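You operate a simulated robot arm through the tools that you are given. There is no shell and no other tool. Be economical: measure what you need, move in short steps, check, and stop when the job is done.

The job below is to be done with a simulated robot arm. You get a single attempt, and the scene is never put back.

Task
Wind the yellow ribbon back and take the grey spool out.
Fine: all of it back on the yellow spool; brake off to wind and on again after; small guide lever back to the black dish; grey spool in the orange tray.

Only the result counts: the job must be done as asked and must still hold three seconds after the hand-in. Knocking over, shifting, dropping, spilling or breaking anything else fails it.

Robot
A 6-joint arm with a two-finger parallel gripper, fixed in place. Base frame: the origin is at the foot of the arm, x ahead of it, y to its left, z up; the work surface is at about z = 760. Readings come in mm, degrees, newtons and seconds.
With the tool pointing down near the work surface it reaches from about 260 to 680 mm from the base axis. Its first joint turns from -66.0 to 66.0 degrees. Payload 2.9 kg.
The tool frame sits at the grasp point between the pads (the TCP): z along the fingers, y along the line on which they close. The tips reach 30 mm beyond it. The gripper opens to 110 mm. The fingers are 20 mm wide and 10 mm thick; the gripper's body (48 by 112 mm) begins 55 mm behind the TCP.
Orientation is that of the tool frame in the base frame, as a unit quaternion [x, y, z, w]. With the fingers straight down and closing along the base's y, the tool's x points along the base's -x, its y along +y and its z along -z.

Tools
- The arm moves only by the tool nudge_tool. Its argument "increments" is a list that holds one entry, the list of rows, each a list of 7 numbers: the turn, a rotation vector about the base's x, y, z in degrees, then the shift along the base's x, y, z in mm, then the finger opening in mm, from 0 to 110. In form: [[[wx, wy, wz, dx, dy, dz, claw], ...]]. A call has 1 to 12 rows; each row shifts and turns the commanded pose from where the row before left it. A row lasts 0.2 s, in which the tool goes at most 50 mm and 8.6 degrees; a call with a longer step from one row to the next is refused whole, and so is a gripper value outside its range. A pose out of reach is approached as far as the arm can. The call stops where the force on the tool passes 40 N (or 10 N more than at its start, if that is more) or the arm is blocked; 0.2 s more then pass. Each finger travels about 108 mm/s and halts on what it meets, pressing with about 21 N; the grip force reading is that of the motor and also rises with nothing between the fingers. The clock runs only during rows and for 0.2 s after the last one: add rows that do not move to give the fingers time. It gives the time, the measured TCP pose, the force on the tool (base axes), the opening and the grip force at its end, in the units of the frame above (readings bear some noise).
- Cameras (640 x 400 px; columns grow to the right, rows downward): "scene" is fixed at [59.8, 416, 1400.6]; the picture's right is [-0.90, -0.44, 0.00], its down [-0.18, 0.37, -0.91] and it looks along [0.40, -0.82, -0.41] (base axes); focal length 332 px, centre (320, 200). "wrist" rides on the gripper at [72, 17, -103] in the tool frame; the picture's right is [-0.23, 0.97, 0.00], its down [-0.76, -0.18, -0.62] and it looks along [-0.61, -0.14, 0.78] (tool axes); focal length 222 px, centre (320, 200). There is no depth. A picture from a camera that has moved, and an enlarged one, comes with that camera's place and axes in the base frame and with its lens.
- camera(camera): a new picture of that camera. No time passes.
- enlarge(camera, box): a new picture of the part [left, top, right, bottom] of that camera's present view, enlarged. No time passes.
- close_job(): hands the job in; it is judged then, once.

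Work in short steps. Places have to be worked out from the pictures, the camera data and where the tool is seen: move nearer, look again, correct. Check each grasp and each placing, and mend what went wrong. You have 120 turns and 68 pictures in all, those below and enlarged ones among them. Open the gripper and draw the arm clear of the work before you hand the job in, unless the task says otherwise; then end with one line.

The tools are called by a JSON object that holds its "op" and its "data". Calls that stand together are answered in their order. nudge_tool: Moves the arm, as the interface text tells. Its arguments: {"type":"object","properties":{"increments":{"type":"array","items":{"type":"array","items":{"type":"array","items":{"type":"number"}}}}},"required":["increments"]} The other tools are called the same way: camera (camera) takes a picture; enlarge (camera, box) takes an enlarged picture of a part of a camera's view; close_job () hands the job in.

At the start:

```text
clock: 0.0
eef_pos: [326.9, -260.5, 1170.2]
tool_rot: [0.0, 1.0, 0.0, -0.001]
force: [-0.1, 0.9, -0.5]
finger_gap: 110.0
grip_force: 0.1
```

scene: 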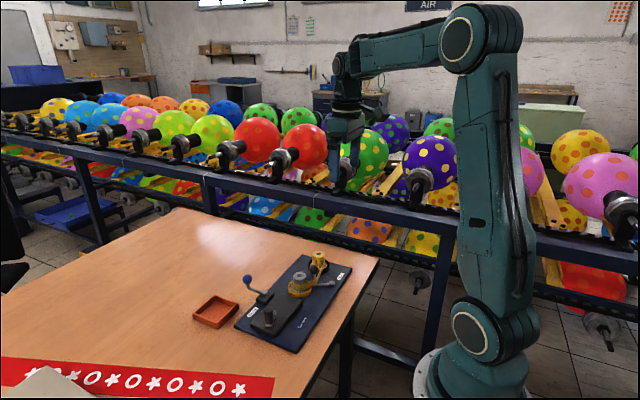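
wrist: 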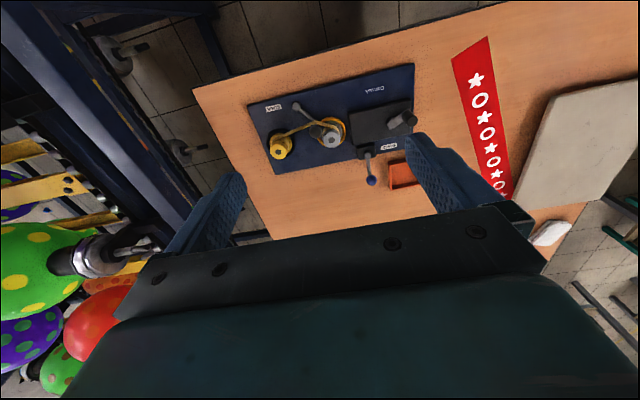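

I start by enlarging both views of the device to see its parts.

{"op": "enlarge", "data": {"camera": "scene", "box": [180, 230, 370, 360]}}

{"op": "enlarge", "data": {"camera": "wrist", "box": [230, 50, 440, 200]}}

```text
3.08 times, centred on (275, 295) of scene
camera zoom: at [59.8, 416.0, 1400.6], right [-0.9, -0.44, 0.0], down [-0.18, 0.37, -0.91], along [0.4, -0.82, -0.41], focal length 1021 px, centre (458, -92)
```

zoom: 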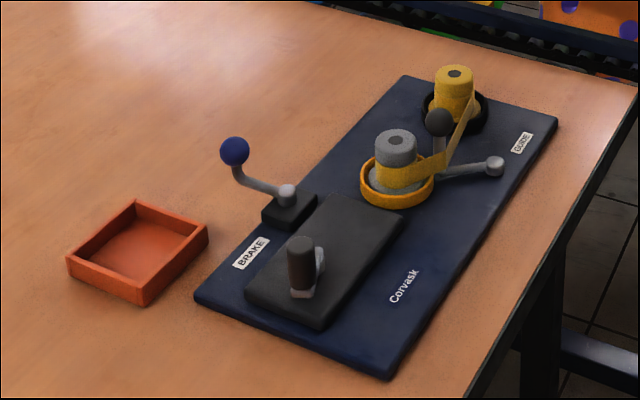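

```text
2.67 times, centred on (335, 125) of wrist
camera zoom: at [255.7, -243.6, 1273.9], right [0.23, 0.97, 0.0], down [0.76, -0.18, 0.62], along [0.61, -0.14, -0.78], focal length 592 px, centre (280, 400)
```

zoom: 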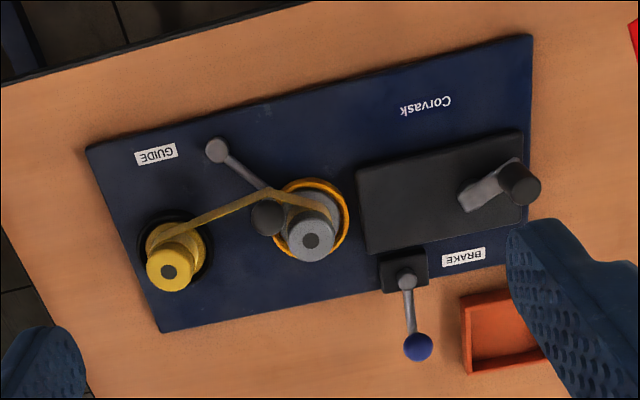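

Both views agree on positions: yellow spool ≈(459,-387), grey ≈(458,-264), brake knob ≈(586,-187,807), crank handle ≈(450,-98,823), and guide knob ≈(427,-293,821). I move closer for a better look.

{"op": "nudge_tool", "data": {"increments": [[[0, 0, 0, -8, 14, -34, 110], [0, 0, 0, -8, 14, -34, 110], [0, 0, 0, -8, 14, -34, 110], [0, 0, 0, -8, 14, -34, 110], [0, 0, 0, -5, 14, -34, 110]]]}}

{"op": "camera", "data": {"camera": "wrist"}}

```text
clock: 1.2
eef_pos: [293.7, -190.1, 1002.9]
tool_rot: [0.0, 1.0, 0.0, 0.0]
force: [0.0, 0.2, 0.4]
finger_gap: 109.8
grip_force: 0.1
```

```text
63 pictures are left
camera wrist: at [221.4, -172.8, 1106.1], right [0.23, 0.97, 0.0], down [0.76, -0.18, 0.62], along [0.61, -0.14, -0.78], focal length 222 px, centre (320, 200)
```

wrist: 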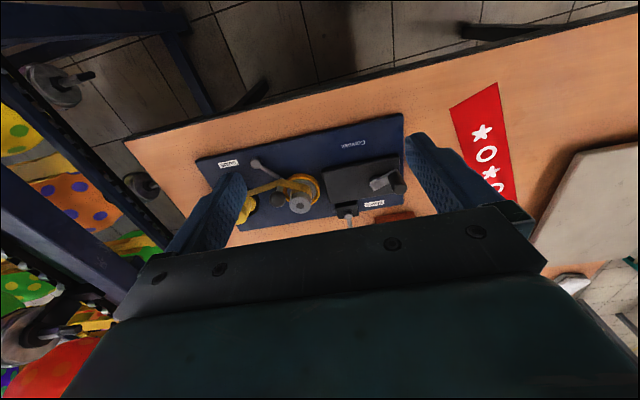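

The gripper hides part of the view; I enlarge the middle.

{"op": "enlarge", "data": {"camera": "wrist", "box": [190, 110, 420, 240]}}

{"op": "enlarge", "data": {"camera": "scene", "box": [230, 245, 350, 345]}}

```text
2.78 times, centred on (305, 175) of wrist
camera zoom: at [221.4, -172.8, 1106.1], right [0.23, 0.97, 0.0], down [0.76, -0.18, 0.62], along [0.61, -0.14, -0.78], focal length 618 px, centre (362, 270)
```

zoom: 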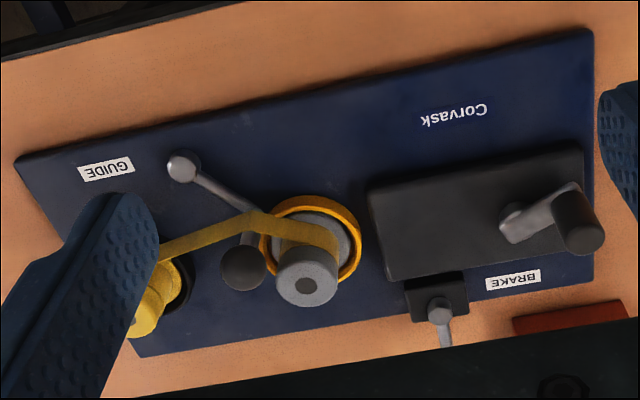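

```text
4.00 times, centred on (290, 295) of scene
camera zoom: at [59.8, 416.0, 1400.6], right [-0.9, -0.44, 0.0], down [-0.18, 0.37, -0.91], along [0.4, -0.82, -0.41], focal length 1328 px, centre (440, -180)
```

zoom: 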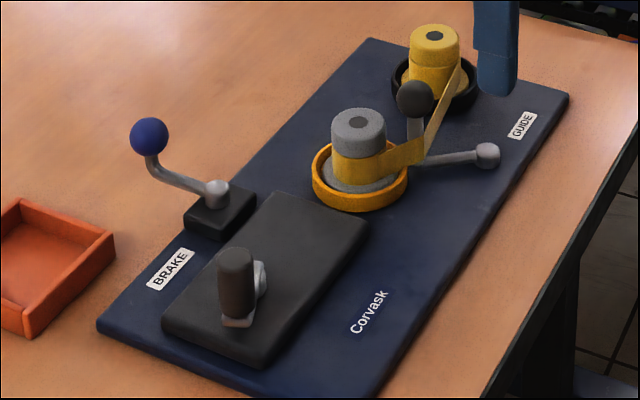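

I judge the brake ball at about (586,-187,807), pivoting at (530,-187). I go above it with the gripper open about 60 to straddle it in y.

{"op": "nudge_tool", "data": {"increments": [[[0, 0, 0, 42, 0, -14, 60], [0, 0, 0, 42, 0, -14, 60], [0, 0, 0, 42, 0, -14, 60], [0, 0, 0, 42, 0, -14, 60], [0, 0, 0, 42, 1, -14, 60], [0, 0, 0, 42, 1, -14, 60], [0, 0, 0, 40, 1, -29, 60], [0, 0, 0, 0, 0, 0, 60]]]}}

{"op": "enlarge", "data": {"camera": "scene", "box": [200, 220, 340, 340]}}

{"op": "camera", "data": {"camera": "wrist"}}

```text
clock: 3.0
eef_pos: [582.9, -185.2, 886.3]
tool_rot: [0.0, 1.0, 0.0, 0.0]
force: [0.6, 0.4, -0.4]
finger_gap: 60.0
grip_force: 0.0
```

```text
3.33 times, centred on (270, 280) of scene
camera zoom: at [59.8, 416.0, 1400.6], right [-0.9, -0.44, 0.0], down [-0.18, 0.37, -0.91], along [0.4, -0.82, -0.41], focal length 1106 px, centre (487, -67)
```

zoom: 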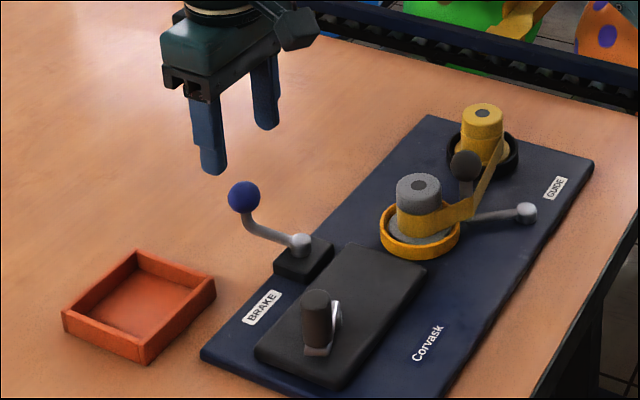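

```text
59 pictures are left
camera wrist: at [510.5, -168.1, 989.2], right [0.23, 0.97, 0.0], down [0.76, -0.18, 0.62], along [0.61, -0.14, -0.78], focal length 222 px, centre (320, 200)
```

wrist: 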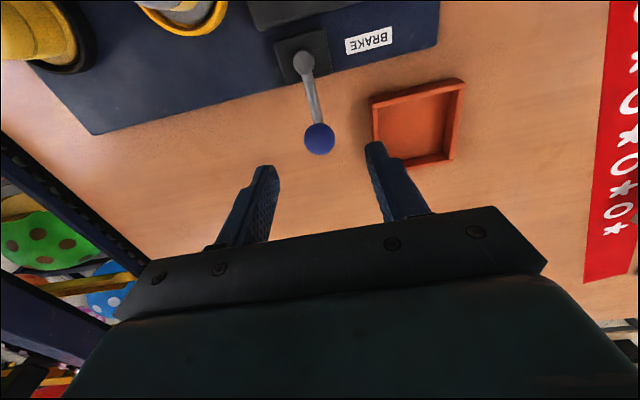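

Ball refined to (587,-186,807); the tray's nearest edge is y≈-132. I lower with a 44 mm gap to straddle the ball.

{"op": "nudge_tool", "data": {"increments": [[[0, 0, 0, 4, -1, 0, 44], [0, 0, 0, 0, 0, -26, 44], [0, 0, 0, 0, 0, -26, 44], [0, 0, 0, 0, 0, -26, 44], [0, 0, 0, 0, 0, 0, 44]]]}}

{"op": "camera", "data": {"camera": "wrist"}}

```text
clock: 4.2
eef_pos: [587.1, -187.4, 809.4]
tool_rot: [0.001, 1.0, 0.001, 0.0]
force: [0.5, 0.0, -0.2]
finger_gap: 44.0
grip_force: 0.1
```

```text
58 pictures are left
camera wrist: at [514.5, -169.5, 911.8], right [0.23, 0.97, 0.0], down [0.76, -0.18, 0.62], along [0.61, -0.14, -0.78], focal length 222 px, centre (320, 200)
```

wrist: 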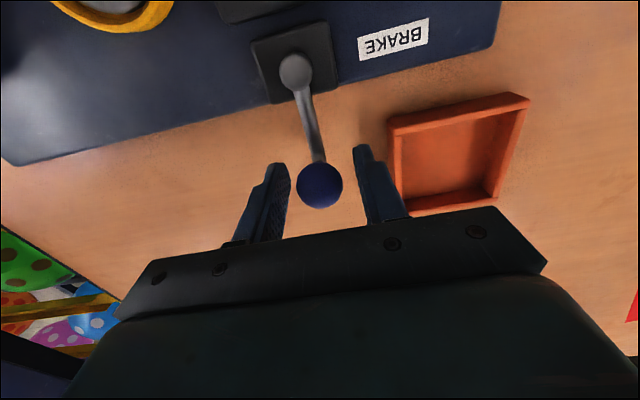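

The ball sits between the pads. I close on it and read gap and force.

{"op": "nudge_tool", "data": {"increments": [[[0, 0, 0, 0, 0, 0, 22], [0, 0, 0, 0, 0, 0, 22], [0, 0, 0, 0, 0, 0, 22]]]}}

{"op": "nudge_tool", "data": {"increments": [[[0, 0, 0, 0, -4, 0, 22], [0, 0, 0, 0, -4, 0, 22]]]}}

```text
clock: 5.0
eef_pos: [586.6, -186.5, 809.8]
tool_rot: [0.0, 1.0, 0.0, 0.0]
force: [2.9, -3.4, -0.3]
finger_gap: 27.3
grip_force: 21.3
```

```text
clock: 5.6
eef_pos: [586.5, -194.2, 808.5]
tool_rot: [0.0, 1.0, 0.0, 0.0]
force: [2.9, 4.8, -0.2]
finger_gap: 27.5
grip_force: 20.8
```

It yields at low force toward -y; I continue along the arc.

{"op": "nudge_tool", "data": {"increments": [[[0, 0, 0, -1, -6, 0, 22], [0, 0, 0, -2, -6, 0, 22], [0, 0, 0, -3, -6, 0, 22]]]}}

{"op": "camera", "data": {"camera": "wrist"}}

{"op": "enlarge", "data": {"camera": "scene", "box": [200, 220, 340, 340]}}

```text
clock: 6.4
eef_pos: [579.1, -214.3, 811.1]
tool_rot: [-0.001, 1.0, 0.0, 0.0]
force: [1.6, 3.1, 0.3]
finger_gap: 27.3
grip_force: 20.8
```

```text
57 pictures are left
camera wrist: at [507.9, -197.4, 913.3], right [0.23, 0.97, 0.0], down [0.76, -0.18, 0.62], along [0.61, -0.14, -0.78], focal length 222 px, centre (320, 200)
```

wrist: 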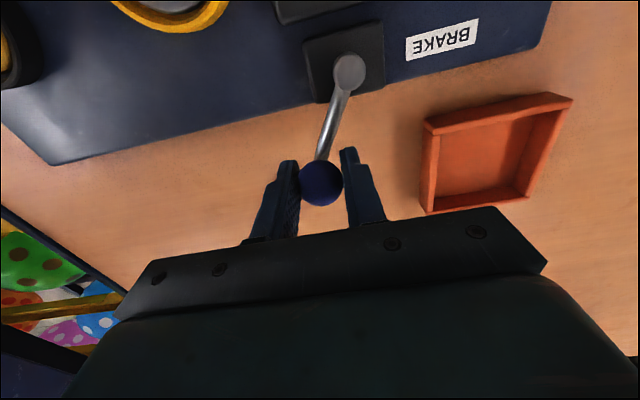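

```text
3.33 times, centred on (270, 280) of scene
camera zoom: at [59.9, 416.0, 1400.6], right [-0.9, -0.44, 0.0], down [-0.18, 0.37, -0.91], along [0.4, -0.82, -0.41], focal length 1106 px, centre (487, -67)
```

zoom: 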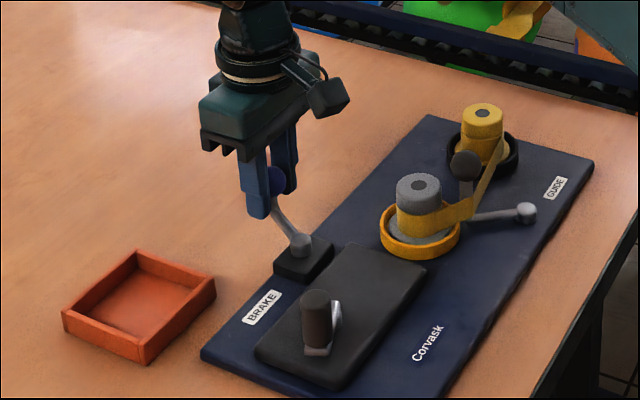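

The lever turns about a vertical pin, now at about -29°. I keep going until it stops.

{"op": "nudge_tool", "data": {"increments": [[[0, 0, 0, -4, -6, 0, 22], [0, 0, 0, -5, -6, 0, 22], [0, 0, 0, -6, -5, 0, 22], [0, 0, 0, -6, -4, 0, 22]]]}}

{"op": "camera", "data": {"camera": "wrist"}}

```text
clock: 7.4
eef_pos: [561.7, -230.8, 811.3]
tool_rot: [-0.005, 1.0, 0.002, 0.0]
force: [10.7, 27.9, 2.6]
finger_gap: 35.7
grip_force: 13.9
```

```text
55 pictures are left
camera wrist: at [489.1, -215.6, 913.4], right [0.22, 0.98, 0.0], down [0.76, -0.17, 0.62], along [0.61, -0.13, -0.78], focal length 222 px, centre (320, 200)
```

wrist: 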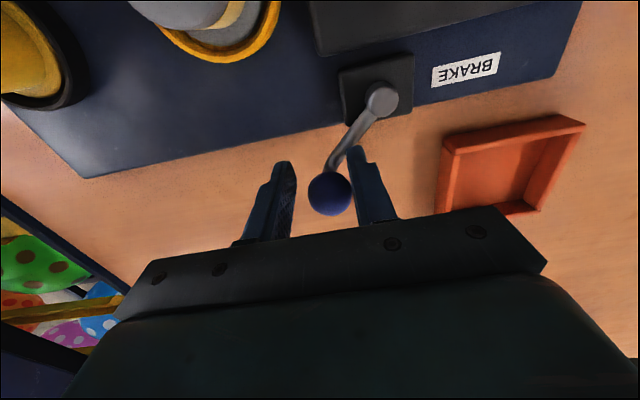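

The lever met its stop at about -45°. I release and raise, then head to the crank handle at (449.5,-98).

{"op": "nudge_tool", "data": {"increments": [[[0, 0, 0, 5, 2, 0, 50], [0, 0, 0, 0, 0, 0, 50], [0, 0, 0, 0, 0, 35, 50], [0, 0, 0, 0, 0, 45, 50], [0, 0, 0, -29, 32, 15, 50], [0, 0, 0, -29, 32, 0, 50], [0, 0, 0, -29, 32, 0, 50], [0, 0, 0, -30, 35, 0, 50], [0, 0, 0, 0, 0, 0, 50]]]}}

{"op": "camera", "data": {"camera": "wrist"}}

{"op": "enlarge", "data": {"camera": "scene", "box": [200, 220, 340, 340]}}

```text
clock: 9.4
eef_pos: [447.9, -105.9, 907.2]
tool_rot: [0.0, 1.0, 0.001, 0.0]
force: [-0.6, 0.2, 0.5]
finger_gap: 50.1
grip_force: 0.1
```

```text
54 pictures are left
camera wrist: at [375.3, -87.9, 1011.0], right [0.23, 0.97, 0.0], down [0.76, -0.18, 0.62], along [0.61, -0.14, -0.78], focal length 222 px, centre (320, 200)
```

wrist: 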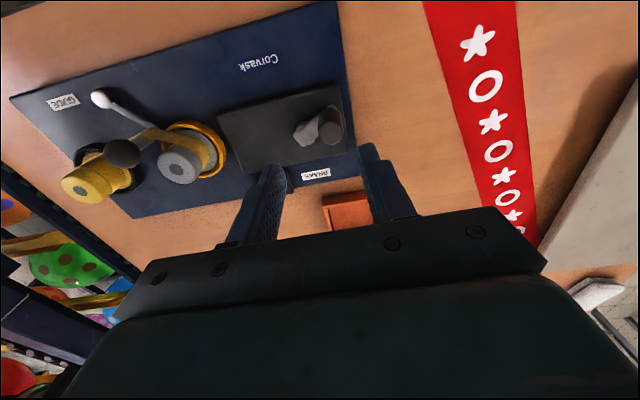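

```text
3.33 times, centred on (270, 280) of scene
camera zoom: at [59.7, 416.0, 1400.6], right [-0.9, -0.44, 0.0], down [-0.18, 0.37, -0.91], along [0.4, -0.82, -0.41], focal length 1106 px, centre (487, -67)
```

zoom: 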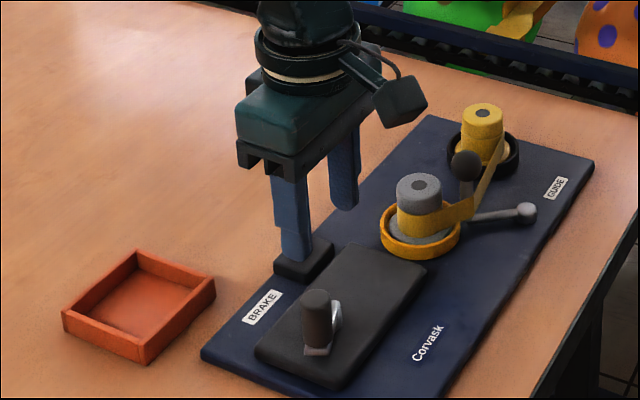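

Handle confirmed at about (449,-97). I centre on it and lower so the tips are just above the crank arm.

{"op": "nudge_tool", "data": {"increments": [[[0, 0, 0, 2, 9, -20, 50], [0, 0, 0, 0, 0, -30, 50], [0, 0, 0, 0, 0, -30, 50], [0, 0, 0, 0, 0, 0, 50]]]}}

{"op": "camera", "data": {"camera": "wrist"}}

```text
clock: 10.4
eef_pos: [449.0, -95.8, 827.6]
tool_rot: [0.0, 1.0, 0.0, 0.0]
force: [-0.7, 0.3, 0.3]
finger_gap: 50.2
grip_force: 0.0
```

```text
52 pictures are left
camera wrist: at [377.3, -78.2, 929.5], right [0.23, 0.97, 0.0], down [0.76, -0.18, 0.62], along [0.61, -0.14, -0.78], focal length 222 px, centre (320, 200)
```

wrist: 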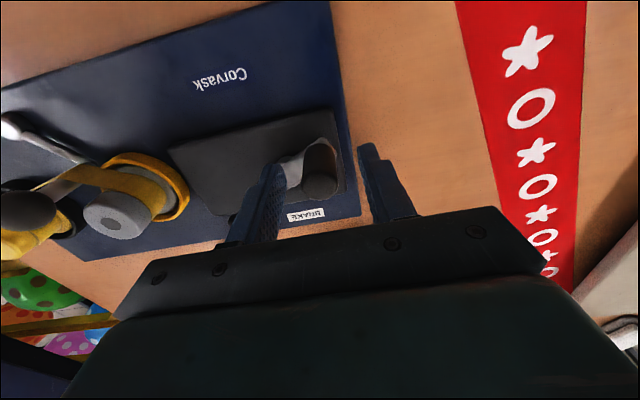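

Handle is centred. I close on it.

{"op": "nudge_tool", "data": {"increments": [[[0, 0, 0, 0, 0, 0, 18], [0, 0, 0, 0, 0, 0, 18], [0, 0, 0, 0, 0, 0, 18]]]}}

```text
clock: 11.2
eef_pos: [448.8, -96.5, 827.7]
tool_rot: [0.0, 1.0, 0.0, 0.0]
force: [2.2, -6.4, 0.4]
finger_gap: 22.5
grip_force: 21.1
```

Gripped (22.5 mm). I try a short counter-clockwise step (toward -x) and read the force.

{"op": "nudge_tool", "data": {"increments": [[[0, 0, 0, -5, -0.5, 0, 18], [0, 0, 0, -5, -1.5, 0, 18]]]}}

```text
clock: 11.8
eef_pos: [441.6, -98.2, 827.9]
tool_rot: [0.002, 1.0, -0.002, 0.004]
force: [13.7, -18.6, 1.6]
finger_gap: 22.1
grip_force: 20.6
```

There is resistance of about 14 N opposing. I try the other direction to compare.

{"op": "nudge_tool", "data": {"increments": [[[0, 0, 0, 5, 0.5, 0, 18], [0, 0, 0, 5, 0.5, 0, 18], [0, 0, 0, 5, -0.5, 0, 18], [0, 0, 0, 5, -1.5, 0, 18]]]}}

{"op": "enlarge", "data": {"camera": "wrist", "box": [0, 60, 380, 300]}}

```text
clock: 12.5
eef_pos: [451.5, -94.0, 827.6]
tool_rot: [-0.002, 1.0, 0.001, 0.003]
force: [-0.7, 0.9, 2.6]
finger_gap: 22.0
grip_force: 21.0
stopped in row 3: the force on the tool passed its limit (the readings are from after the stop); the commanded pose is now the measured one
```

```text
1.67 times, centred on (190, 180) of wrist
camera zoom: at [379.6, -77.3, 929.4], right [0.22, 0.97, 0.0], down [0.76, -0.18, 0.63], along [0.61, -0.14, -0.78], focal length 370 px, centre (537, 233)
```

zoom: 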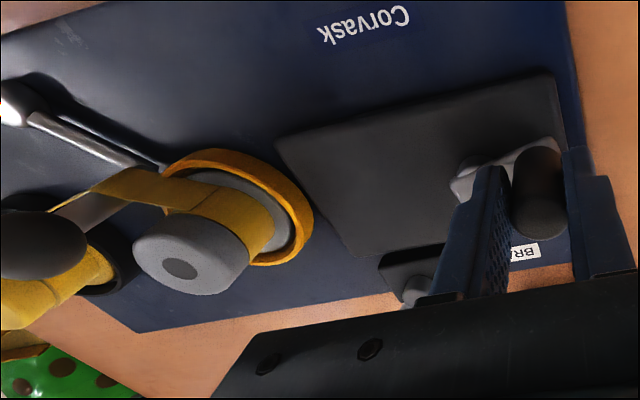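

Clockwise is a hard block; counter-clockwise gave some. I follow a proper arc CCW further and see whether it truly turns.

{"op": "nudge_tool", "data": {"increments": [[[0, 0, 0, -5.6, -0.5, 0, 18], [0, 0, 0, -5.4, -1.4, 0, 18], [0, 0, 0, -5, -2.4, 0, 18], [0, 0, 0, -4.6, -3.2, 0, 18]]]}}

{"op": "enlarge", "data": {"camera": "wrist", "box": [0, 60, 380, 300]}}

```text
clock: 13.5
eef_pos: [434.6, -102.9, 827.7]
tool_rot: [0.0, 1.0, -0.001, 0.006]
force: [18.0, -18.0, 0.2]
finger_gap: 22.0
grip_force: 21.4
```

```text
1.67 times, centred on (190, 180) of wrist
camera zoom: at [360.7, -86.1, 929.1], right [0.23, 0.97, 0.0], down [0.75, -0.18, 0.63], along [0.62, -0.14, -0.78], focal length 370 px, centre (537, 233)
```

zoom: 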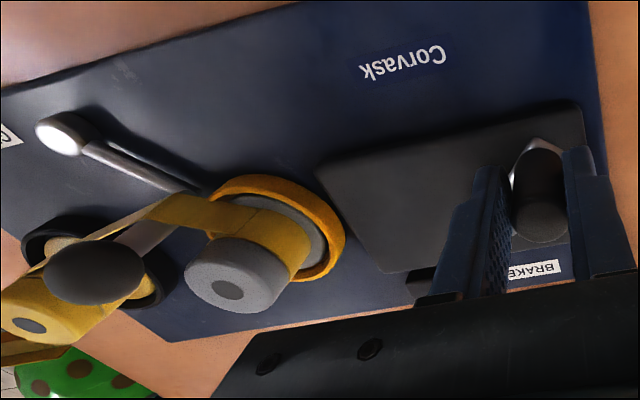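

It turns CCW, with ~7 N tangential. The fitted circle has centre ≈(452,-122), r≈26. I continue on that circle.

{"op": "nudge_tool", "data": {"increments": [[[0, 0, 0, -1.4, -7.5, 0, 18], [0, 0, 0, -3.1, -8.5, 0, 18], [0, 0, 0, 0, -9, 0, 18], [0, 0, 0, 3.1, -8.5, 0, 18]]]}}

{"op": "enlarge", "data": {"camera": "wrist", "box": [100, 60, 420, 260]}}

```text
clock: 14.5
eef_pos: [428.8, -136.3, 826.3]
tool_rot: [0.0, 1.0, 0.0, -0.001]
force: [-13.9, -7.5, 21.0]
finger_gap: 22.3
grip_force: 19.4
```

```text
2.00 times, centred on (260, 160) of wrist
camera zoom: at [356.1, -119.4, 928.8], right [0.23, 0.97, 0.0], down [0.76, -0.18, 0.62], along [0.61, -0.14, -0.78], focal length 444 px, centre (440, 280)
```

zoom: 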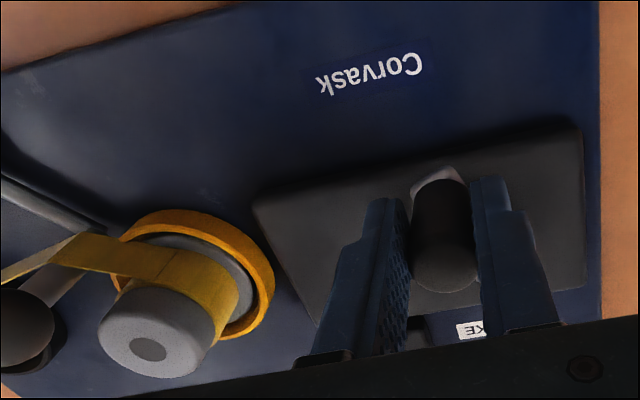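

It is turning well; 21 N upward suggests the tips brush the crank arm. I raise 3 mm and continue on the refined circle (centre (453,-123), r 27.5).

{"op": "nudge_tool", "data": {"increments": [[[0, 0, 0, 0, 0, 3.5, 18], [0, 0, 0, 5.8, -9.4, 0, 18], [0, 0, 0, 8.3, -4.7, 0, 18], [0, 0, 0, 9.4, -1.7, 0, 18], [0, 0, 0, 9.4, 1.7, 0, 18]]]}}

{"op": "enlarge", "data": {"camera": "scene", "box": [230, 235, 350, 335]}}

```text
clock: 15.7
eef_pos: [464.2, -157.7, 831.8]
tool_rot: [0.005, 1.0, -0.006, 0.004]
force: [-4.5, -36.1, 7.4]
finger_gap: 22.0
grip_force: 21.3
```

```text
4.00 times, centred on (290, 285) of scene
camera zoom: at [59.6, 415.1, 1400.9], right [-0.9, -0.44, 0.0], down [-0.18, 0.37, -0.91], along [0.4, -0.82, -0.41], focal length 1328 px, centre (440, -140)
```

zoom: 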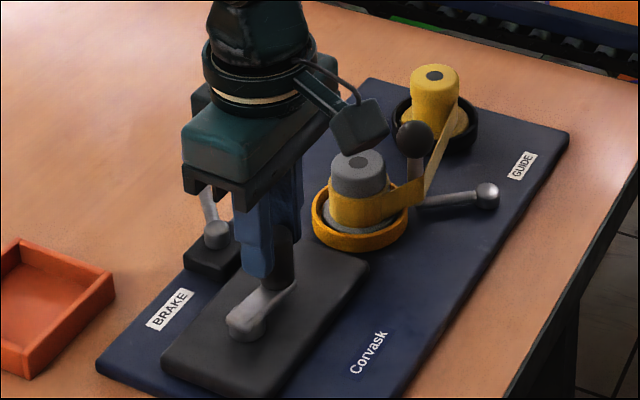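

The handle circles wider than assumed there: refit gives centre ≈(457,-126), r≈32. I correct and continue.

{"op": "nudge_tool", "data": {"increments": [[[0, 0, 0, 2, -8, 0, 18], [0, 0, 0, 8.6, 3.4, 0, 18], [0, 0, 0, 8.5, 7.1, 0, 18], [0, 0, 0, 5.5, 9.6, 0, 18]]]}}

```text
clock: 16.7
eef_pos: [489.1, -137.0, 829.6]
tool_rot: [-0.004, 1.0, 0.002, 0.004]
force: [16.3, -5.3, 7.1]
finger_gap: 22.0
grip_force: 20.4
```

Good agreement (centre ≈(458,-126.5), r≈32). I finish the first turn and check the ribbon.

{"op": "nudge_tool", "data": {"increments": [[[0, 0, 0, 3, 10.5, 0, 18], [0, 0, 0, -2, 10.9, 0, 18], [0, 0, 0, -5.5, 9.6, 0, 18], [0, 0, 0, -8.5, 7.2, 0, 18], [0, 0, 0, -10.4, 3.8, 0, 18]]]}}

{"op": "enlarge", "data": {"camera": "scene", "box": [230, 235, 350, 335]}}

```text
clock: 17.9
eef_pos: [461.5, -93.1, 829.3]
tool_rot: [-0.002, 1.0, 0.003, -0.002]
force: [1.9, 15.2, -3.3]
finger_gap: 22.0
grip_force: 20.8
```

```text
4.00 times, centred on (290, 285) of scene
camera zoom: at [59.9, 416.3, 1400.5], right [-0.9, -0.44, 0.0], down [-0.18, 0.37, -0.91], along [0.4, -0.82, -0.41], focal length 1328 px, centre (440, -140)
```

zoom: 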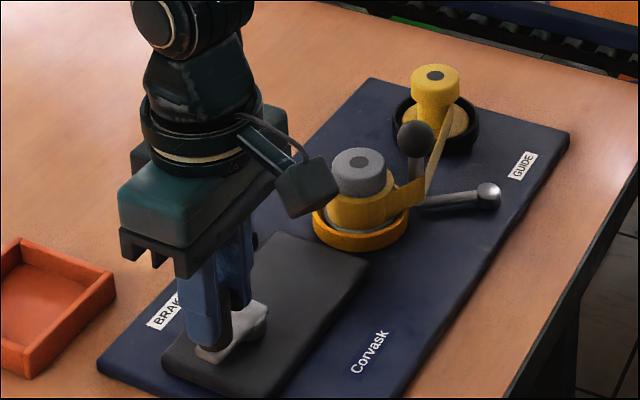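

After this turn the yellow pack looks thinner and the grey fatter, so CCW is the wrong way. I zoom in to be sure.

{"op": "enlarge", "data": {"camera": "scene", "box": [290, 240, 340, 300]}}

{"op": "nudge_tool", "data": {"increments": [[[0, 0, 0, 4, 0, 0, 18], [0, 0, 0, 4, -1.2, 0, 18]]]}}

```text
6.67 times, centred on (315, 270) of scene
camera zoom: at [59.9, 416.3, 1400.5], right [-0.9, -0.44, 0.0], down [-0.18, 0.37, -0.91], along [0.4, -0.82, -0.41], focal length 2213 px, centre (353, -267)
```

zoom: 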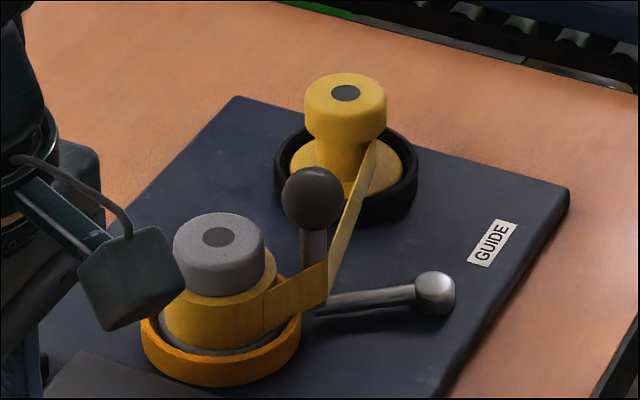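

```text
clock: 18.5
eef_pos: [473.2, -96.3, 829.2]
tool_rot: [-0.001, 1.0, 0.0, 0.001]
force: [1.4, 6.0, -0.1]
finger_gap: 22.1
grip_force: 21.0
```

Confirmed, and CW now runs freely with little force. I wind clockwise.

{"op": "nudge_tool", "data": {"increments": [[[0, 0, 0, 9.4, -7.3, 0, 18], [0, 0, 0, 6.5, -9.3, 0, 18], [0, 0, 0, 2.9, -10.9, 0, 18], [0, 0, 0, -1, -11.2, 0, 18], [0, 0, 0, -4.8, -10.2, 0, 18], [0, 0, 0, -8, -8, 0, 18]]]}}

{"op": "nudge_tool", "data": {"increments": [[[0, 0, 0, -10.2, -4.8, 0, 18], [0, 0, 0, -11.2, -1, 0, 18], [0, 0, 0, -10.9, 2.9, 0, 18], [0, 0, 0, -9.3, 6.5, 0, 18], [0, 0, 0, -6.5, 9.3, 0, 18]]]}}

```text
clock: 19.9
eef_pos: [477.4, -151.4, 829.3]
tool_rot: [-0.002, 1.0, 0.002, 0.001]
force: [-5.3, 7.1, 2.9]
finger_gap: 22.1
grip_force: 21.4
```

```text
clock: 21.1
eef_pos: [430.3, -140.4, 829.9]
tool_rot: [-0.002, 1.0, -0.001, 0.003]
force: [10.5, 5.9, -14.8]
finger_gap: 21.8
grip_force: 21.1
```

Low forces; I continue the turn through the initial handle position where it earlier blocked.

{"op": "nudge_tool", "data": {"increments": [[[0, 0, 0, -1.9, 11, 0, 18], [0, 0, 0, 1, 10.9, 0, 18], [0, 0, 0, 4.6, 9.9, 0, 18], [0, 0, 0, 7.7, 7.7, 0, 18], [0, 0, 0, 9.9, 4.6, 0, 18], [0, 0, 0, 10.9, 1, 0, 18], [0, 0, 0, 10.6, -2.9, 0, 18]]]}}

{"op": "enlarge", "data": {"camera": "scene", "box": [290, 240, 340, 300]}}

```text
clock: 22.7
eef_pos: [472.4, -97.2, 829.8]
tool_rot: [-0.003, 1.0, 0.001, 0.004]
force: [6.0, 12.9, 6.9]
finger_gap: 21.8
grip_force: 21.4
```

```text
6.67 times, centred on (315, 270) of scene
camera zoom: at [59.8, 416.3, 1400.5], right [-0.9, -0.44, 0.0], down [-0.18, 0.37, -0.91], along [0.4, -0.82, -0.41], focal length 2213 px, centre (353, -267)
```

zoom: 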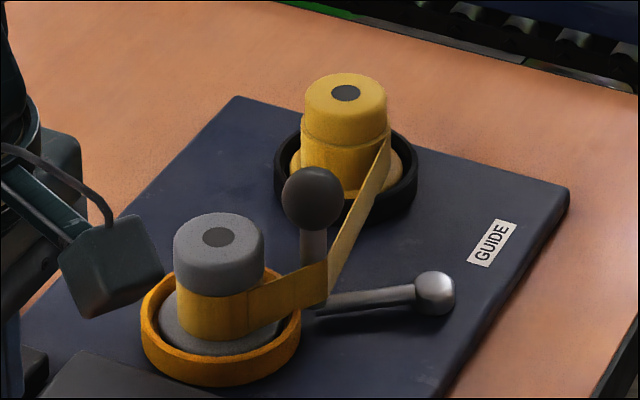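

Winding works (yellow thicker, grey thinner). I do another full clockwise turn, in two calls.

{"op": "nudge_tool", "data": {"increments": [[[0, 0, 0, 9, -6.2, 0, 18], [0, 0, 0, 6.2, -9, 0, 18], [0, 0, 0, 2.9, -10.6, 0, 18], [0, 0, 0, -1, -10.9, 0, 18], [0, 0, 0, -4.6, -9.9, 0, 18], [0, 0, 0, -7.7, -7.7, 0, 18], [0, 0, 0, -9.9, -4.6, 0, 18], [0, 0, 0, -10.9, -1, 0, 18], [0, 0, 0, -10.6, 2.9, 0, 18], [0, 0, 0, -9, 6.2, 0, 18], [0, 0, 0, -6.2, 9, 0, 18], [0, 0, 0, -2.9, 10.6, 0, 18]]]}}

{"op": "enlarge", "data": {"camera": "scene", "box": [290, 240, 340, 300]}}

```text
clock: 25.3
eef_pos: [426.0, -129.7, 829.6]
tool_rot: [-0.002, 1.0, 0.0, 0.001]
force: [1.4, -0.2, 5.7]
finger_gap: 21.6
grip_force: 21.2
```

```text
6.67 times, centred on (315, 270) of scene
camera zoom: at [59.7, 416.0, 1400.6], right [-0.9, -0.44, 0.0], down [-0.18, 0.37, -0.91], along [0.4, -0.82, -0.41], focal length 2213 px, centre (353, -267)
```

zoom: 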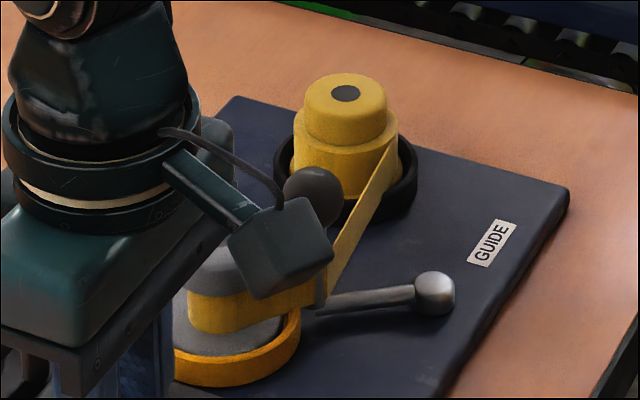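

Forces are small; grey's pack is shrinking. I continue.

{"op": "nudge_tool", "data": {"increments": [[[0, 0, 0, 1, 10.9, 0, 18], [0, 0, 0, 4.6, 9.9, 0, 18], [0, 0, 0, 7.7, 7.7, 0, 18], [0, 0, 0, 9.9, 4.6, 0, 18], [0, 0, 0, 10.9, 1, 0, 18], [0, 0, 0, 10.6, -2.9, 0, 18]]]}}

{"op": "enlarge", "data": {"camera": "scene", "box": [290, 240, 340, 300]}}

```text
clock: 26.7
eef_pos: [472.0, -97.1, 829.2]
tool_rot: [-0.004, 1.0, 0.002, 0.003]
force: [0.1, 19.2, -3.4]
finger_gap: 27.8
grip_force: 9.6
```

```text
6.67 times, centred on (315, 270) of scene
camera zoom: at [59.8, 416.4, 1400.5], right [-0.9, -0.44, 0.0], down [-0.18, 0.37, -0.91], along [0.4, -0.82, -0.41], focal length 2213 px, centre (353, -267)
```

zoom: 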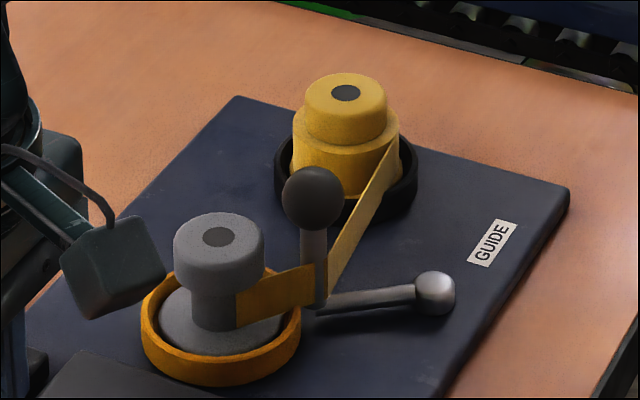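

Grey's core is bare except the strand; the gap widened to 27.8 so the handle is pressing a finger. I look at the wrist view.

{"op": "enlarge", "data": {"camera": "wrist", "box": [200, 60, 440, 260]}}

{"op": "nudge_tool", "data": {"increments": [[[0, 0, 0, 0, 0, 0, 18], [0, 0, 0, 0, 0, 0, 18]]]}}

```text
2.00 times, centred on (320, 160) of wrist
camera zoom: at [399.4, -80.4, 932.0], right [0.22, 0.98, 0.01], down [0.76, -0.18, 0.63], along [0.61, -0.13, -0.78], focal length 444 px, centre (320, 280)
```

zoom: 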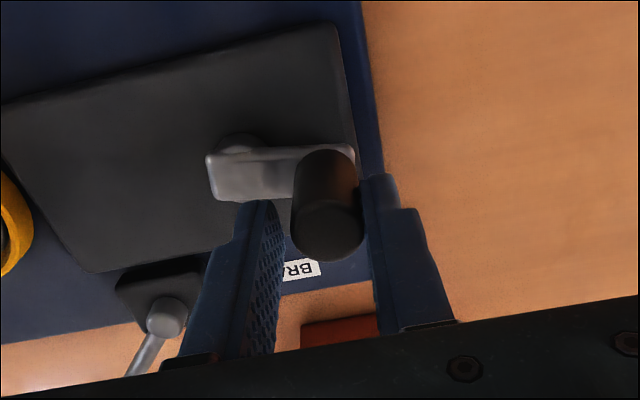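

```text
clock: 27.3
eef_pos: [472.0, -96.9, 829.9]
tool_rot: [-0.003, 1.0, 0.003, 0.003]
force: [3.7, 20.0, -6.3]
finger_gap: 28.2
grip_force: 10.3
```

The crank seems to lag behind the fingers around 75°. I open a little, re-centre over the handle and look at it.

{"op": "nudge_tool", "data": {"increments": [[[0, 0, 0, 0, 0, 0, 44], [0, 0, 0, -2, 4, 0, 44], [0, 0, 0, 0, 0, 0, 44]]]}}

{"op": "enlarge", "data": {"camera": "wrist", "box": [200, 60, 440, 260]}}

{"op": "enlarge", "data": {"camera": "scene", "box": [230, 235, 350, 335]}}

```text
clock: 28.1
eef_pos: [469.7, -96.1, 830.0]
tool_rot: [-0.001, 1.0, 0.0, 0.001]
force: [-0.3, -0.6, -0.2]
finger_gap: 44.0
grip_force: 0.1
```

```text
2.00 times, centred on (320, 160) of wrist
camera zoom: at [396.9, -78.8, 932.9], right [0.22, 0.97, 0.0], down [0.76, -0.18, 0.63], along [0.61, -0.14, -0.78], focal length 444 px, centre (320, 280)
```

zoom: 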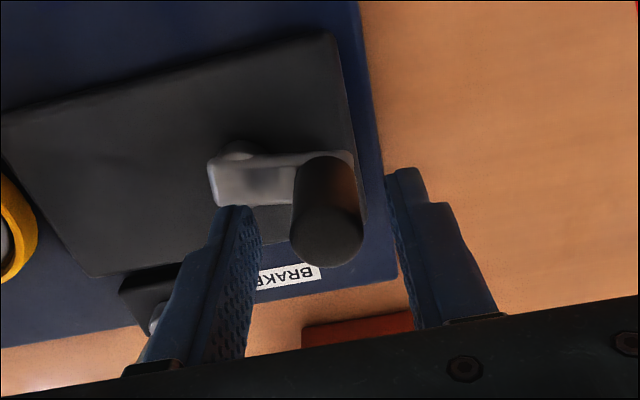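

```text
4.00 times, centred on (290, 285) of scene
camera zoom: at [59.8, 416.0, 1400.6], right [-0.9, -0.44, 0.0], down [-0.18, 0.37, -0.91], along [0.4, -0.82, -0.41], focal length 1328 px, centre (440, -140)
```

zoom: 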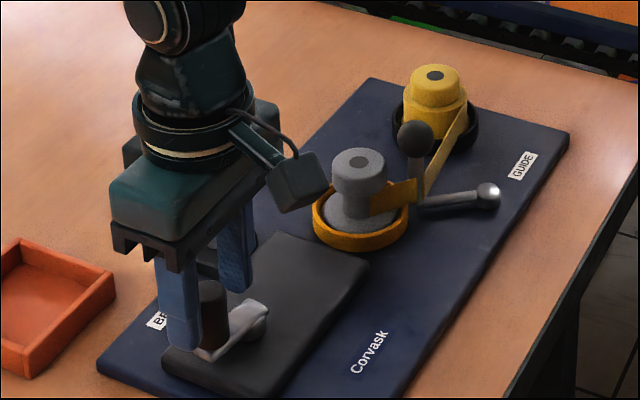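

Handle now at about (468,-93), crank at ≈73°. I regrip there and test another CW step.

{"op": "nudge_tool", "data": {"increments": [[[0, 0, 0, -1, 3, 0, 44], [0, 0, 0, 0, 0, 0, 18], [0, 0, 0, 0, 0, 0, 18]]]}}

{"op": "nudge_tool", "data": {"increments": [[[0, 0, 0, 4, -1.3, 0, 18], [0, 0, 0, 4, -2, 0, 18]]]}}

```text
clock: 28.9
eef_pos: [467.4, -93.5, 830.5]
tool_rot: [0.001, 1.0, 0.0, 0.001]
force: [-3.3, -16.5, -0.2]
finger_gap: 22.0
grip_force: 20.9
```

```text
clock: 29.5
eef_pos: [472.5, -94.1, 829.8]
tool_rot: [-0.001, 1.0, 0.001, -0.002]
force: [-19.3, -8.5, -0.5]
finger_gap: 22.2
grip_force: 21.0
```

Now there's clear resistance (~19 N). I check the ribbon and the spools up close.

{"op": "enlarge", "data": {"camera": "scene", "box": [300, 245, 335, 290]}}

{"op": "enlarge", "data": {"camera": "wrist", "box": [0, 60, 420, 300]}}

```text
8.89 times, centred on (318, 268) of scene
camera zoom: at [59.3, 415.8, 1400.7], right [-0.9, -0.44, 0.0], down [-0.18, 0.37, -0.91], along [0.4, -0.82, -0.41], focal length 2950 px, centre (342, -400)
```

zoom: 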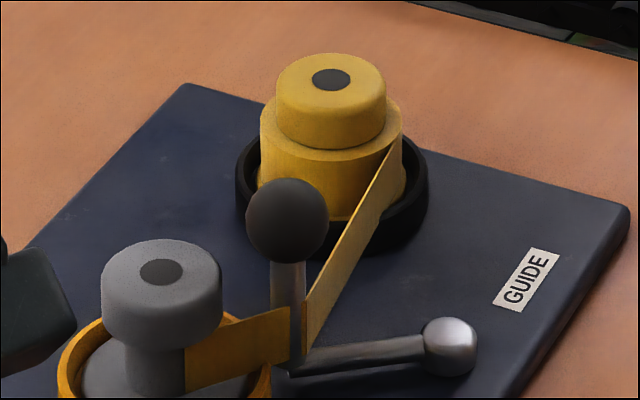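

```text
1.52 times, centred on (210, 180) of wrist
camera zoom: at [401.2, -77.1, 932.5], right [0.22, 0.97, 0.0], down [0.77, -0.18, 0.62], along [0.6, -0.14, -0.79], focal length 338 px, centre (488, 230)
```

zoom: 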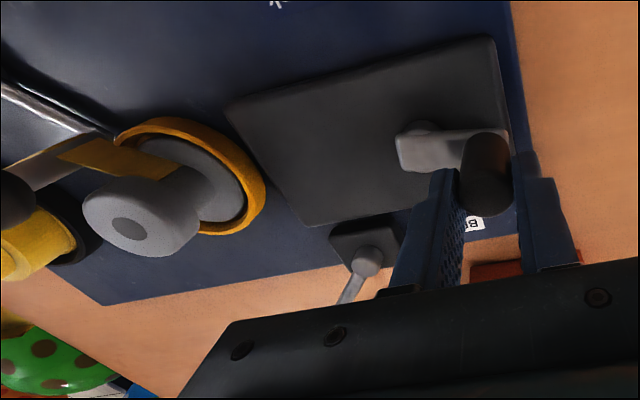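

The crank still moved; part of the force is radial error. I continue a few more degrees CW on the proper circle to see if there's a real stop.

{"op": "nudge_tool", "data": {"increments": [[[0, 0, 0, 1, -4, 0, 18], [0, 0, 0, 4, -5, 0, 18]]]}}

{"op": "enlarge", "data": {"camera": "wrist", "box": [0, 60, 420, 300]}}

```text
clock: 30.1
eef_pos: [480.5, -97.6, 830.2]
tool_rot: [-0.007, 1.0, 0.004, 0.002]
force: [-3.3, 30.4, -11.9]
finger_gap: 22.4
grip_force: 21.1
```

```text
1.52 times, centred on (210, 180) of wrist
camera zoom: at [408.7, -81.8, 933.3], right [0.21, 0.98, 0.01], down [0.76, -0.17, 0.62], along [0.61, -0.13, -0.78], focal length 338 px, centre (488, 230)
```

zoom: 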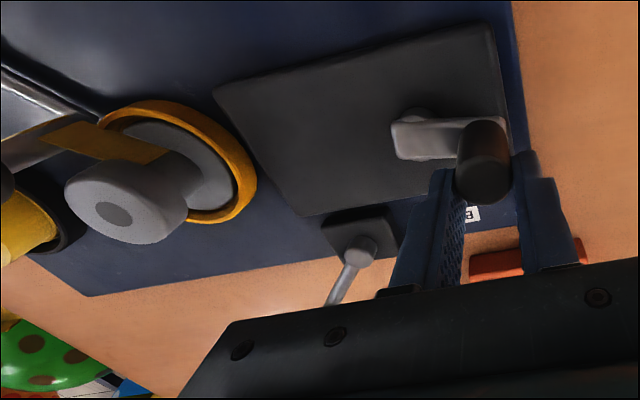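

There is a true end stop at crank ≈63°: grey's core is bare and only the straight strand is left. I release, rise and go over the guide knob (≈(426,-292,821)).

{"op": "nudge_tool", "data": {"increments": [[[0, 0, 0, -4, 0, 0, 50], [0, 0, 0, 0, 0, 0, 50], [0, 0, 0, 0, 0, 45, 50], [0, 0, 0, 0, 0, 45, 50], [0, 0, 0, -11, -39, 0, 50], [0, 0, 0, -11, -39, 0, 50], [0, 0, 0, -11, -39, 0, 50], [0, 0, 0, -11, -39, 0, 50], [0, 0, 0, -7, -39, 0, 50], [0, 0, 0, 0, 0, 0, 50]]]}}

{"op": "enlarge", "data": {"camera": "wrist", "box": [200, 60, 440, 260]}}

{"op": "enlarge", "data": {"camera": "scene", "box": [230, 235, 350, 335]}}

```text
clock: 32.3
eef_pos: [427.0, -296.6, 918.4]
tool_rot: [-0.002, 1.0, 0.001, 0.002]
force: [0.2, 0.6, -0.6]
finger_gap: 50.1
grip_force: 0.0
```

```text
2.00 times, centred on (320, 160) of wrist
camera zoom: at [355.0, -280.5, 1020.7], right [0.22, 0.97, 0.0], down [0.76, -0.18, 0.62], along [0.61, -0.14, -0.78], focal length 444 px, centre (320, 280)
```

zoom: 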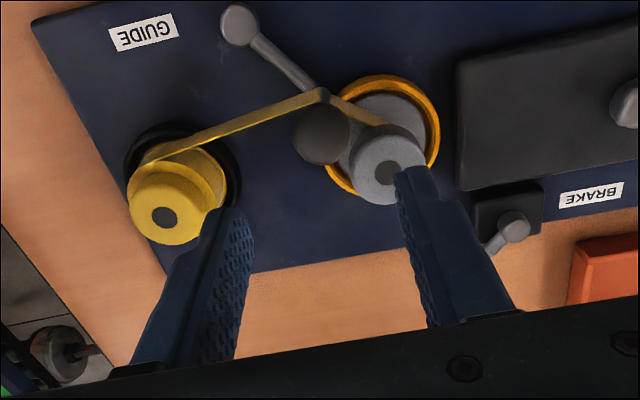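

```text
4.00 times, centred on (290, 285) of scene
camera zoom: at [59.8, 415.9, 1400.6], right [-0.9, -0.44, 0.0], down [-0.18, 0.37, -0.91], along [0.4, -0.82, -0.41], focal length 1328 px, centre (440, -140)
```

zoom: 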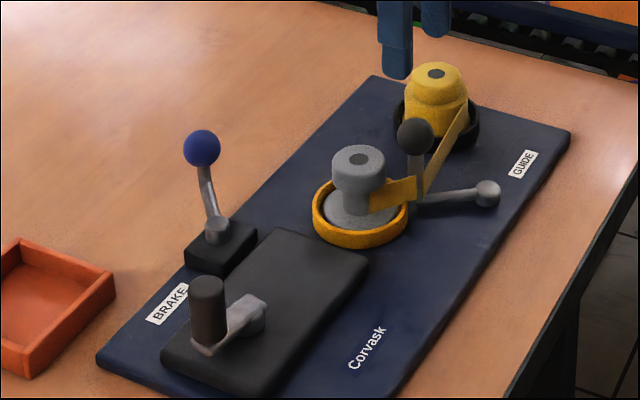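

I locate the ball at (428,-296,821) and the grey spool top at (457,-268,809); the board seems to have crept about 3 mm, so I'll be gentler. I lower onto the guide ball with tips at ~815, above the spool top.

{"op": "nudge_tool", "data": {"increments": [[[0, 0, 0, 1, 1, -25, 38], [0, 0, 0, 0, 0, -25, 38], [0, 0, 0, 0, 0, -24, 38], [0, 0, 0, 0, 0, 0, 38]]]}}

{"op": "enlarge", "data": {"camera": "wrist", "box": [200, 60, 440, 260]}}

```text
clock: 33.3
eef_pos: [428.8, -295.6, 846.6]
tool_rot: [-0.002, 1.0, 0.001, 0.002]
force: [0.1, 0.5, -0.3]
finger_gap: 38.1
grip_force: 0.1
```

```text
2.00 times, centred on (320, 160) of wrist
camera zoom: at [356.2, -280.0, 948.9], right [0.22, 0.97, 0.0], down [0.76, -0.18, 0.63], along [0.61, -0.14, -0.78], focal length 444 px, centre (320, 280)
```

zoom: 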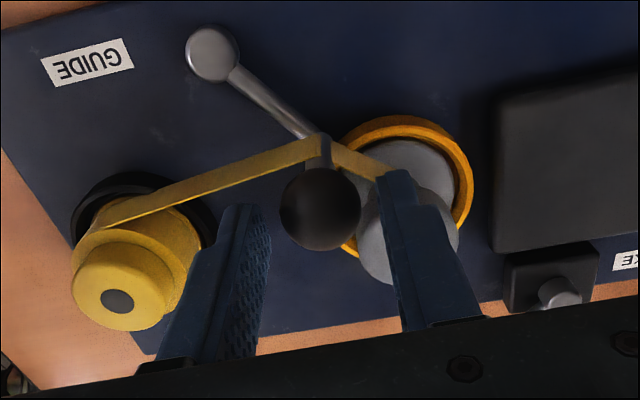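

Ball is centred between the pads. I lower 3 mm, grip, and start the swing toward the black dish about the pivot (383,-326).

{"op": "nudge_tool", "data": {"increments": [[[0, 0, 0, -1, 0, -3, 38], [0, 0, 0, 0, 0, 0, 20], [0, 0, 0, 0, 0, 0, 20], [0, 0, 0, 2.5, -6, 0, 20], [0, 0, 0, 2.5, -6, 0, 20]]]}}

{"op": "enlarge", "data": {"camera": "wrist", "box": [200, 60, 440, 260]}}

```text
clock: 34.5
eef_pos: [433.1, -306.4, 842.2]
tool_rot: [-0.004, 1.0, 0.0, 0.003]
force: [11.3, 7.5, -0.6]
finger_gap: 27.0
grip_force: 20.9
```

```text
2.00 times, centred on (320, 160) of wrist
camera zoom: at [360.1, -291.0, 946.5], right [0.22, 0.98, 0.0], down [0.76, -0.17, 0.63], along [0.61, -0.14, -0.78], focal length 444 px, centre (320, 280)
```

zoom: 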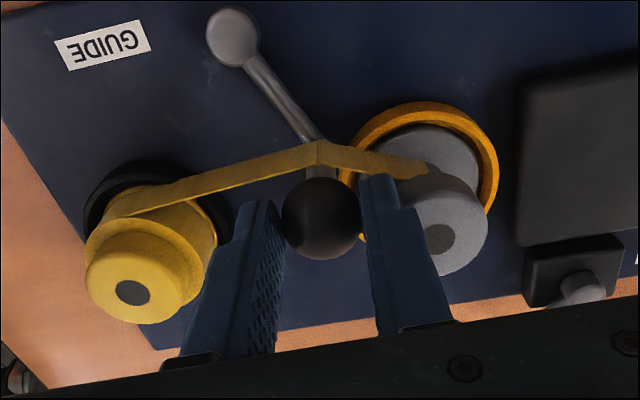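

The lever swings freely and the ribbon follows. I continue along the arc.

{"op": "nudge_tool", "data": {"increments": [[[0, 0, 0, 2, -8, 0, 20], [0, 0, 0, 1, -9, 0, 20], [0, 0, 0, -1, -10, 0, 20], [0, 0, 0, -3, -9, 0, 20]]]}}

{"op": "enlarge", "data": {"camera": "wrist", "box": [200, 60, 440, 260]}}

```text
clock: 35.5
eef_pos: [429.4, -345.1, 844.2]
tool_rot: [-0.001, 1.0, 0.0, 0.002]
force: [2.1, -0.3, 2.7]
finger_gap: 27.2
grip_force: 20.9
```

```text
2.00 times, centred on (320, 160) of wrist
camera zoom: at [357.8, -327.8, 945.8], right [0.23, 0.97, 0.0], down [0.76, -0.18, 0.63], along [0.61, -0.14, -0.78], focal length 444 px, centre (320, 280)
```

zoom: 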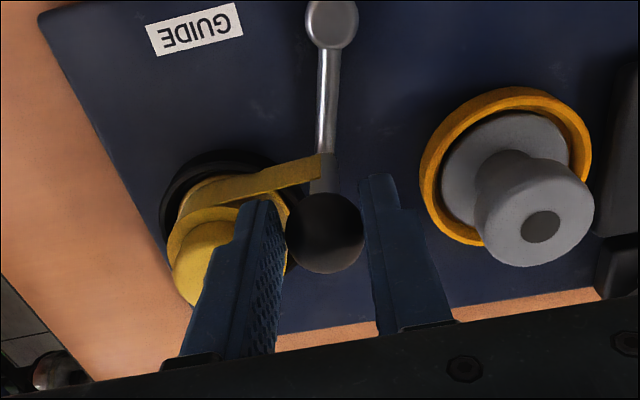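

The ribbon end came off the grey spool with the guide. I continue until the guide reaches its stop by the black dish.

{"op": "nudge_tool", "data": {"increments": [[[0, 0, 0, -2, -5, 0, 20], [0, 0, 0, -3, -5, 0, 20], [0, 0, 0, -3, -4, 0, 20]]]}}

{"op": "enlarge", "data": {"camera": "wrist", "box": [200, 60, 440, 260]}}

```text
clock: 36.3
eef_pos: [421.9, -358.8, 842.8]
tool_rot: [-0.002, 1.0, 0.002, 0.001]
force: [0.0, 3.7, 0.4]
finger_gap: 27.1
grip_force: 20.6
```

```text
2.00 times, centred on (320, 160) of wrist
camera zoom: at [349.5, -342.0, 945.8], right [0.22, 0.97, 0.0], down [0.76, -0.18, 0.62], along [0.61, -0.14, -0.78], focal length 444 px, centre (320, 280)
```

zoom: 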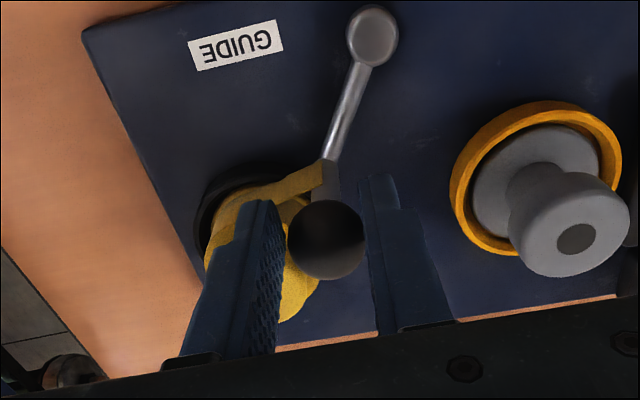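

Still free (≈-40°). A few more mm until it resists.

{"op": "nudge_tool", "data": {"increments": [[[0, 0, 0, -3, -3.5, 0, 20], [0, 0, 0, -3, -3.5, 0, 20]]]}}

{"op": "enlarge", "data": {"camera": "scene", "box": [280, 235, 350, 300]}}

```text
clock: 36.9
eef_pos: [414.9, -363.7, 843.0]
tool_rot: [-0.001, 1.0, 0.002, 0.0]
force: [-3.8, 7.2, 0.2]
finger_gap: 26.6
grip_force: 20.7
```

```text
6.15 times, centred on (315, 268) of scene
camera zoom: at [59.7, 416.1, 1400.5], right [-0.9, -0.44, 0.0], down [-0.18, 0.37, -0.91], along [0.4, -0.82, -0.41], focal length 2043 px, centre (351, -215)
```

zoom: 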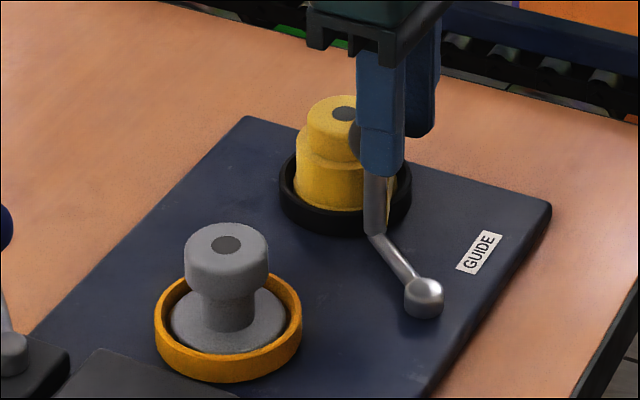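

One more small nudge to see whether this is the end stop.

{"op": "nudge_tool", "data": {"increments": [[[0, 0, 0, -3, -2.5, 0, 20], [0, 0, 0, 0, 0, 0, 20]]]}}

{"op": "enlarge", "data": {"camera": "wrist", "box": [200, 60, 440, 260]}}

```text
clock: 37.5
eef_pos: [415.1, -364.8, 842.9]
tool_rot: [-0.006, 1.0, 0.003, 0.001]
force: [7.2, 26.6, 3.3]
finger_gap: 26.9
grip_force: 21.2
```

```text
2.00 times, centred on (320, 160) of wrist
camera zoom: at [342.6, -349.5, 945.6], right [0.22, 0.98, 0.01], down [0.76, -0.17, 0.63], along [0.61, -0.13, -0.78], focal length 444 px, centre (320, 280)
```

zoom: 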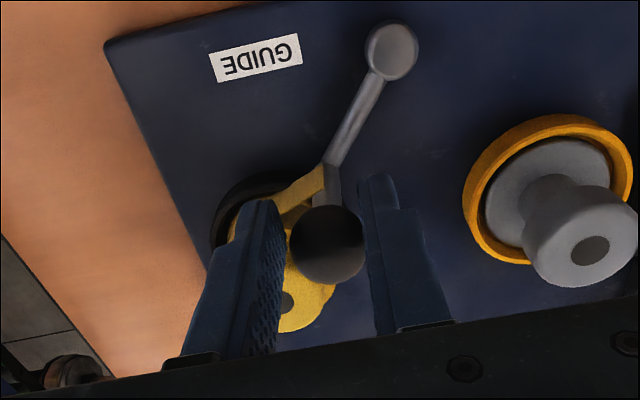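

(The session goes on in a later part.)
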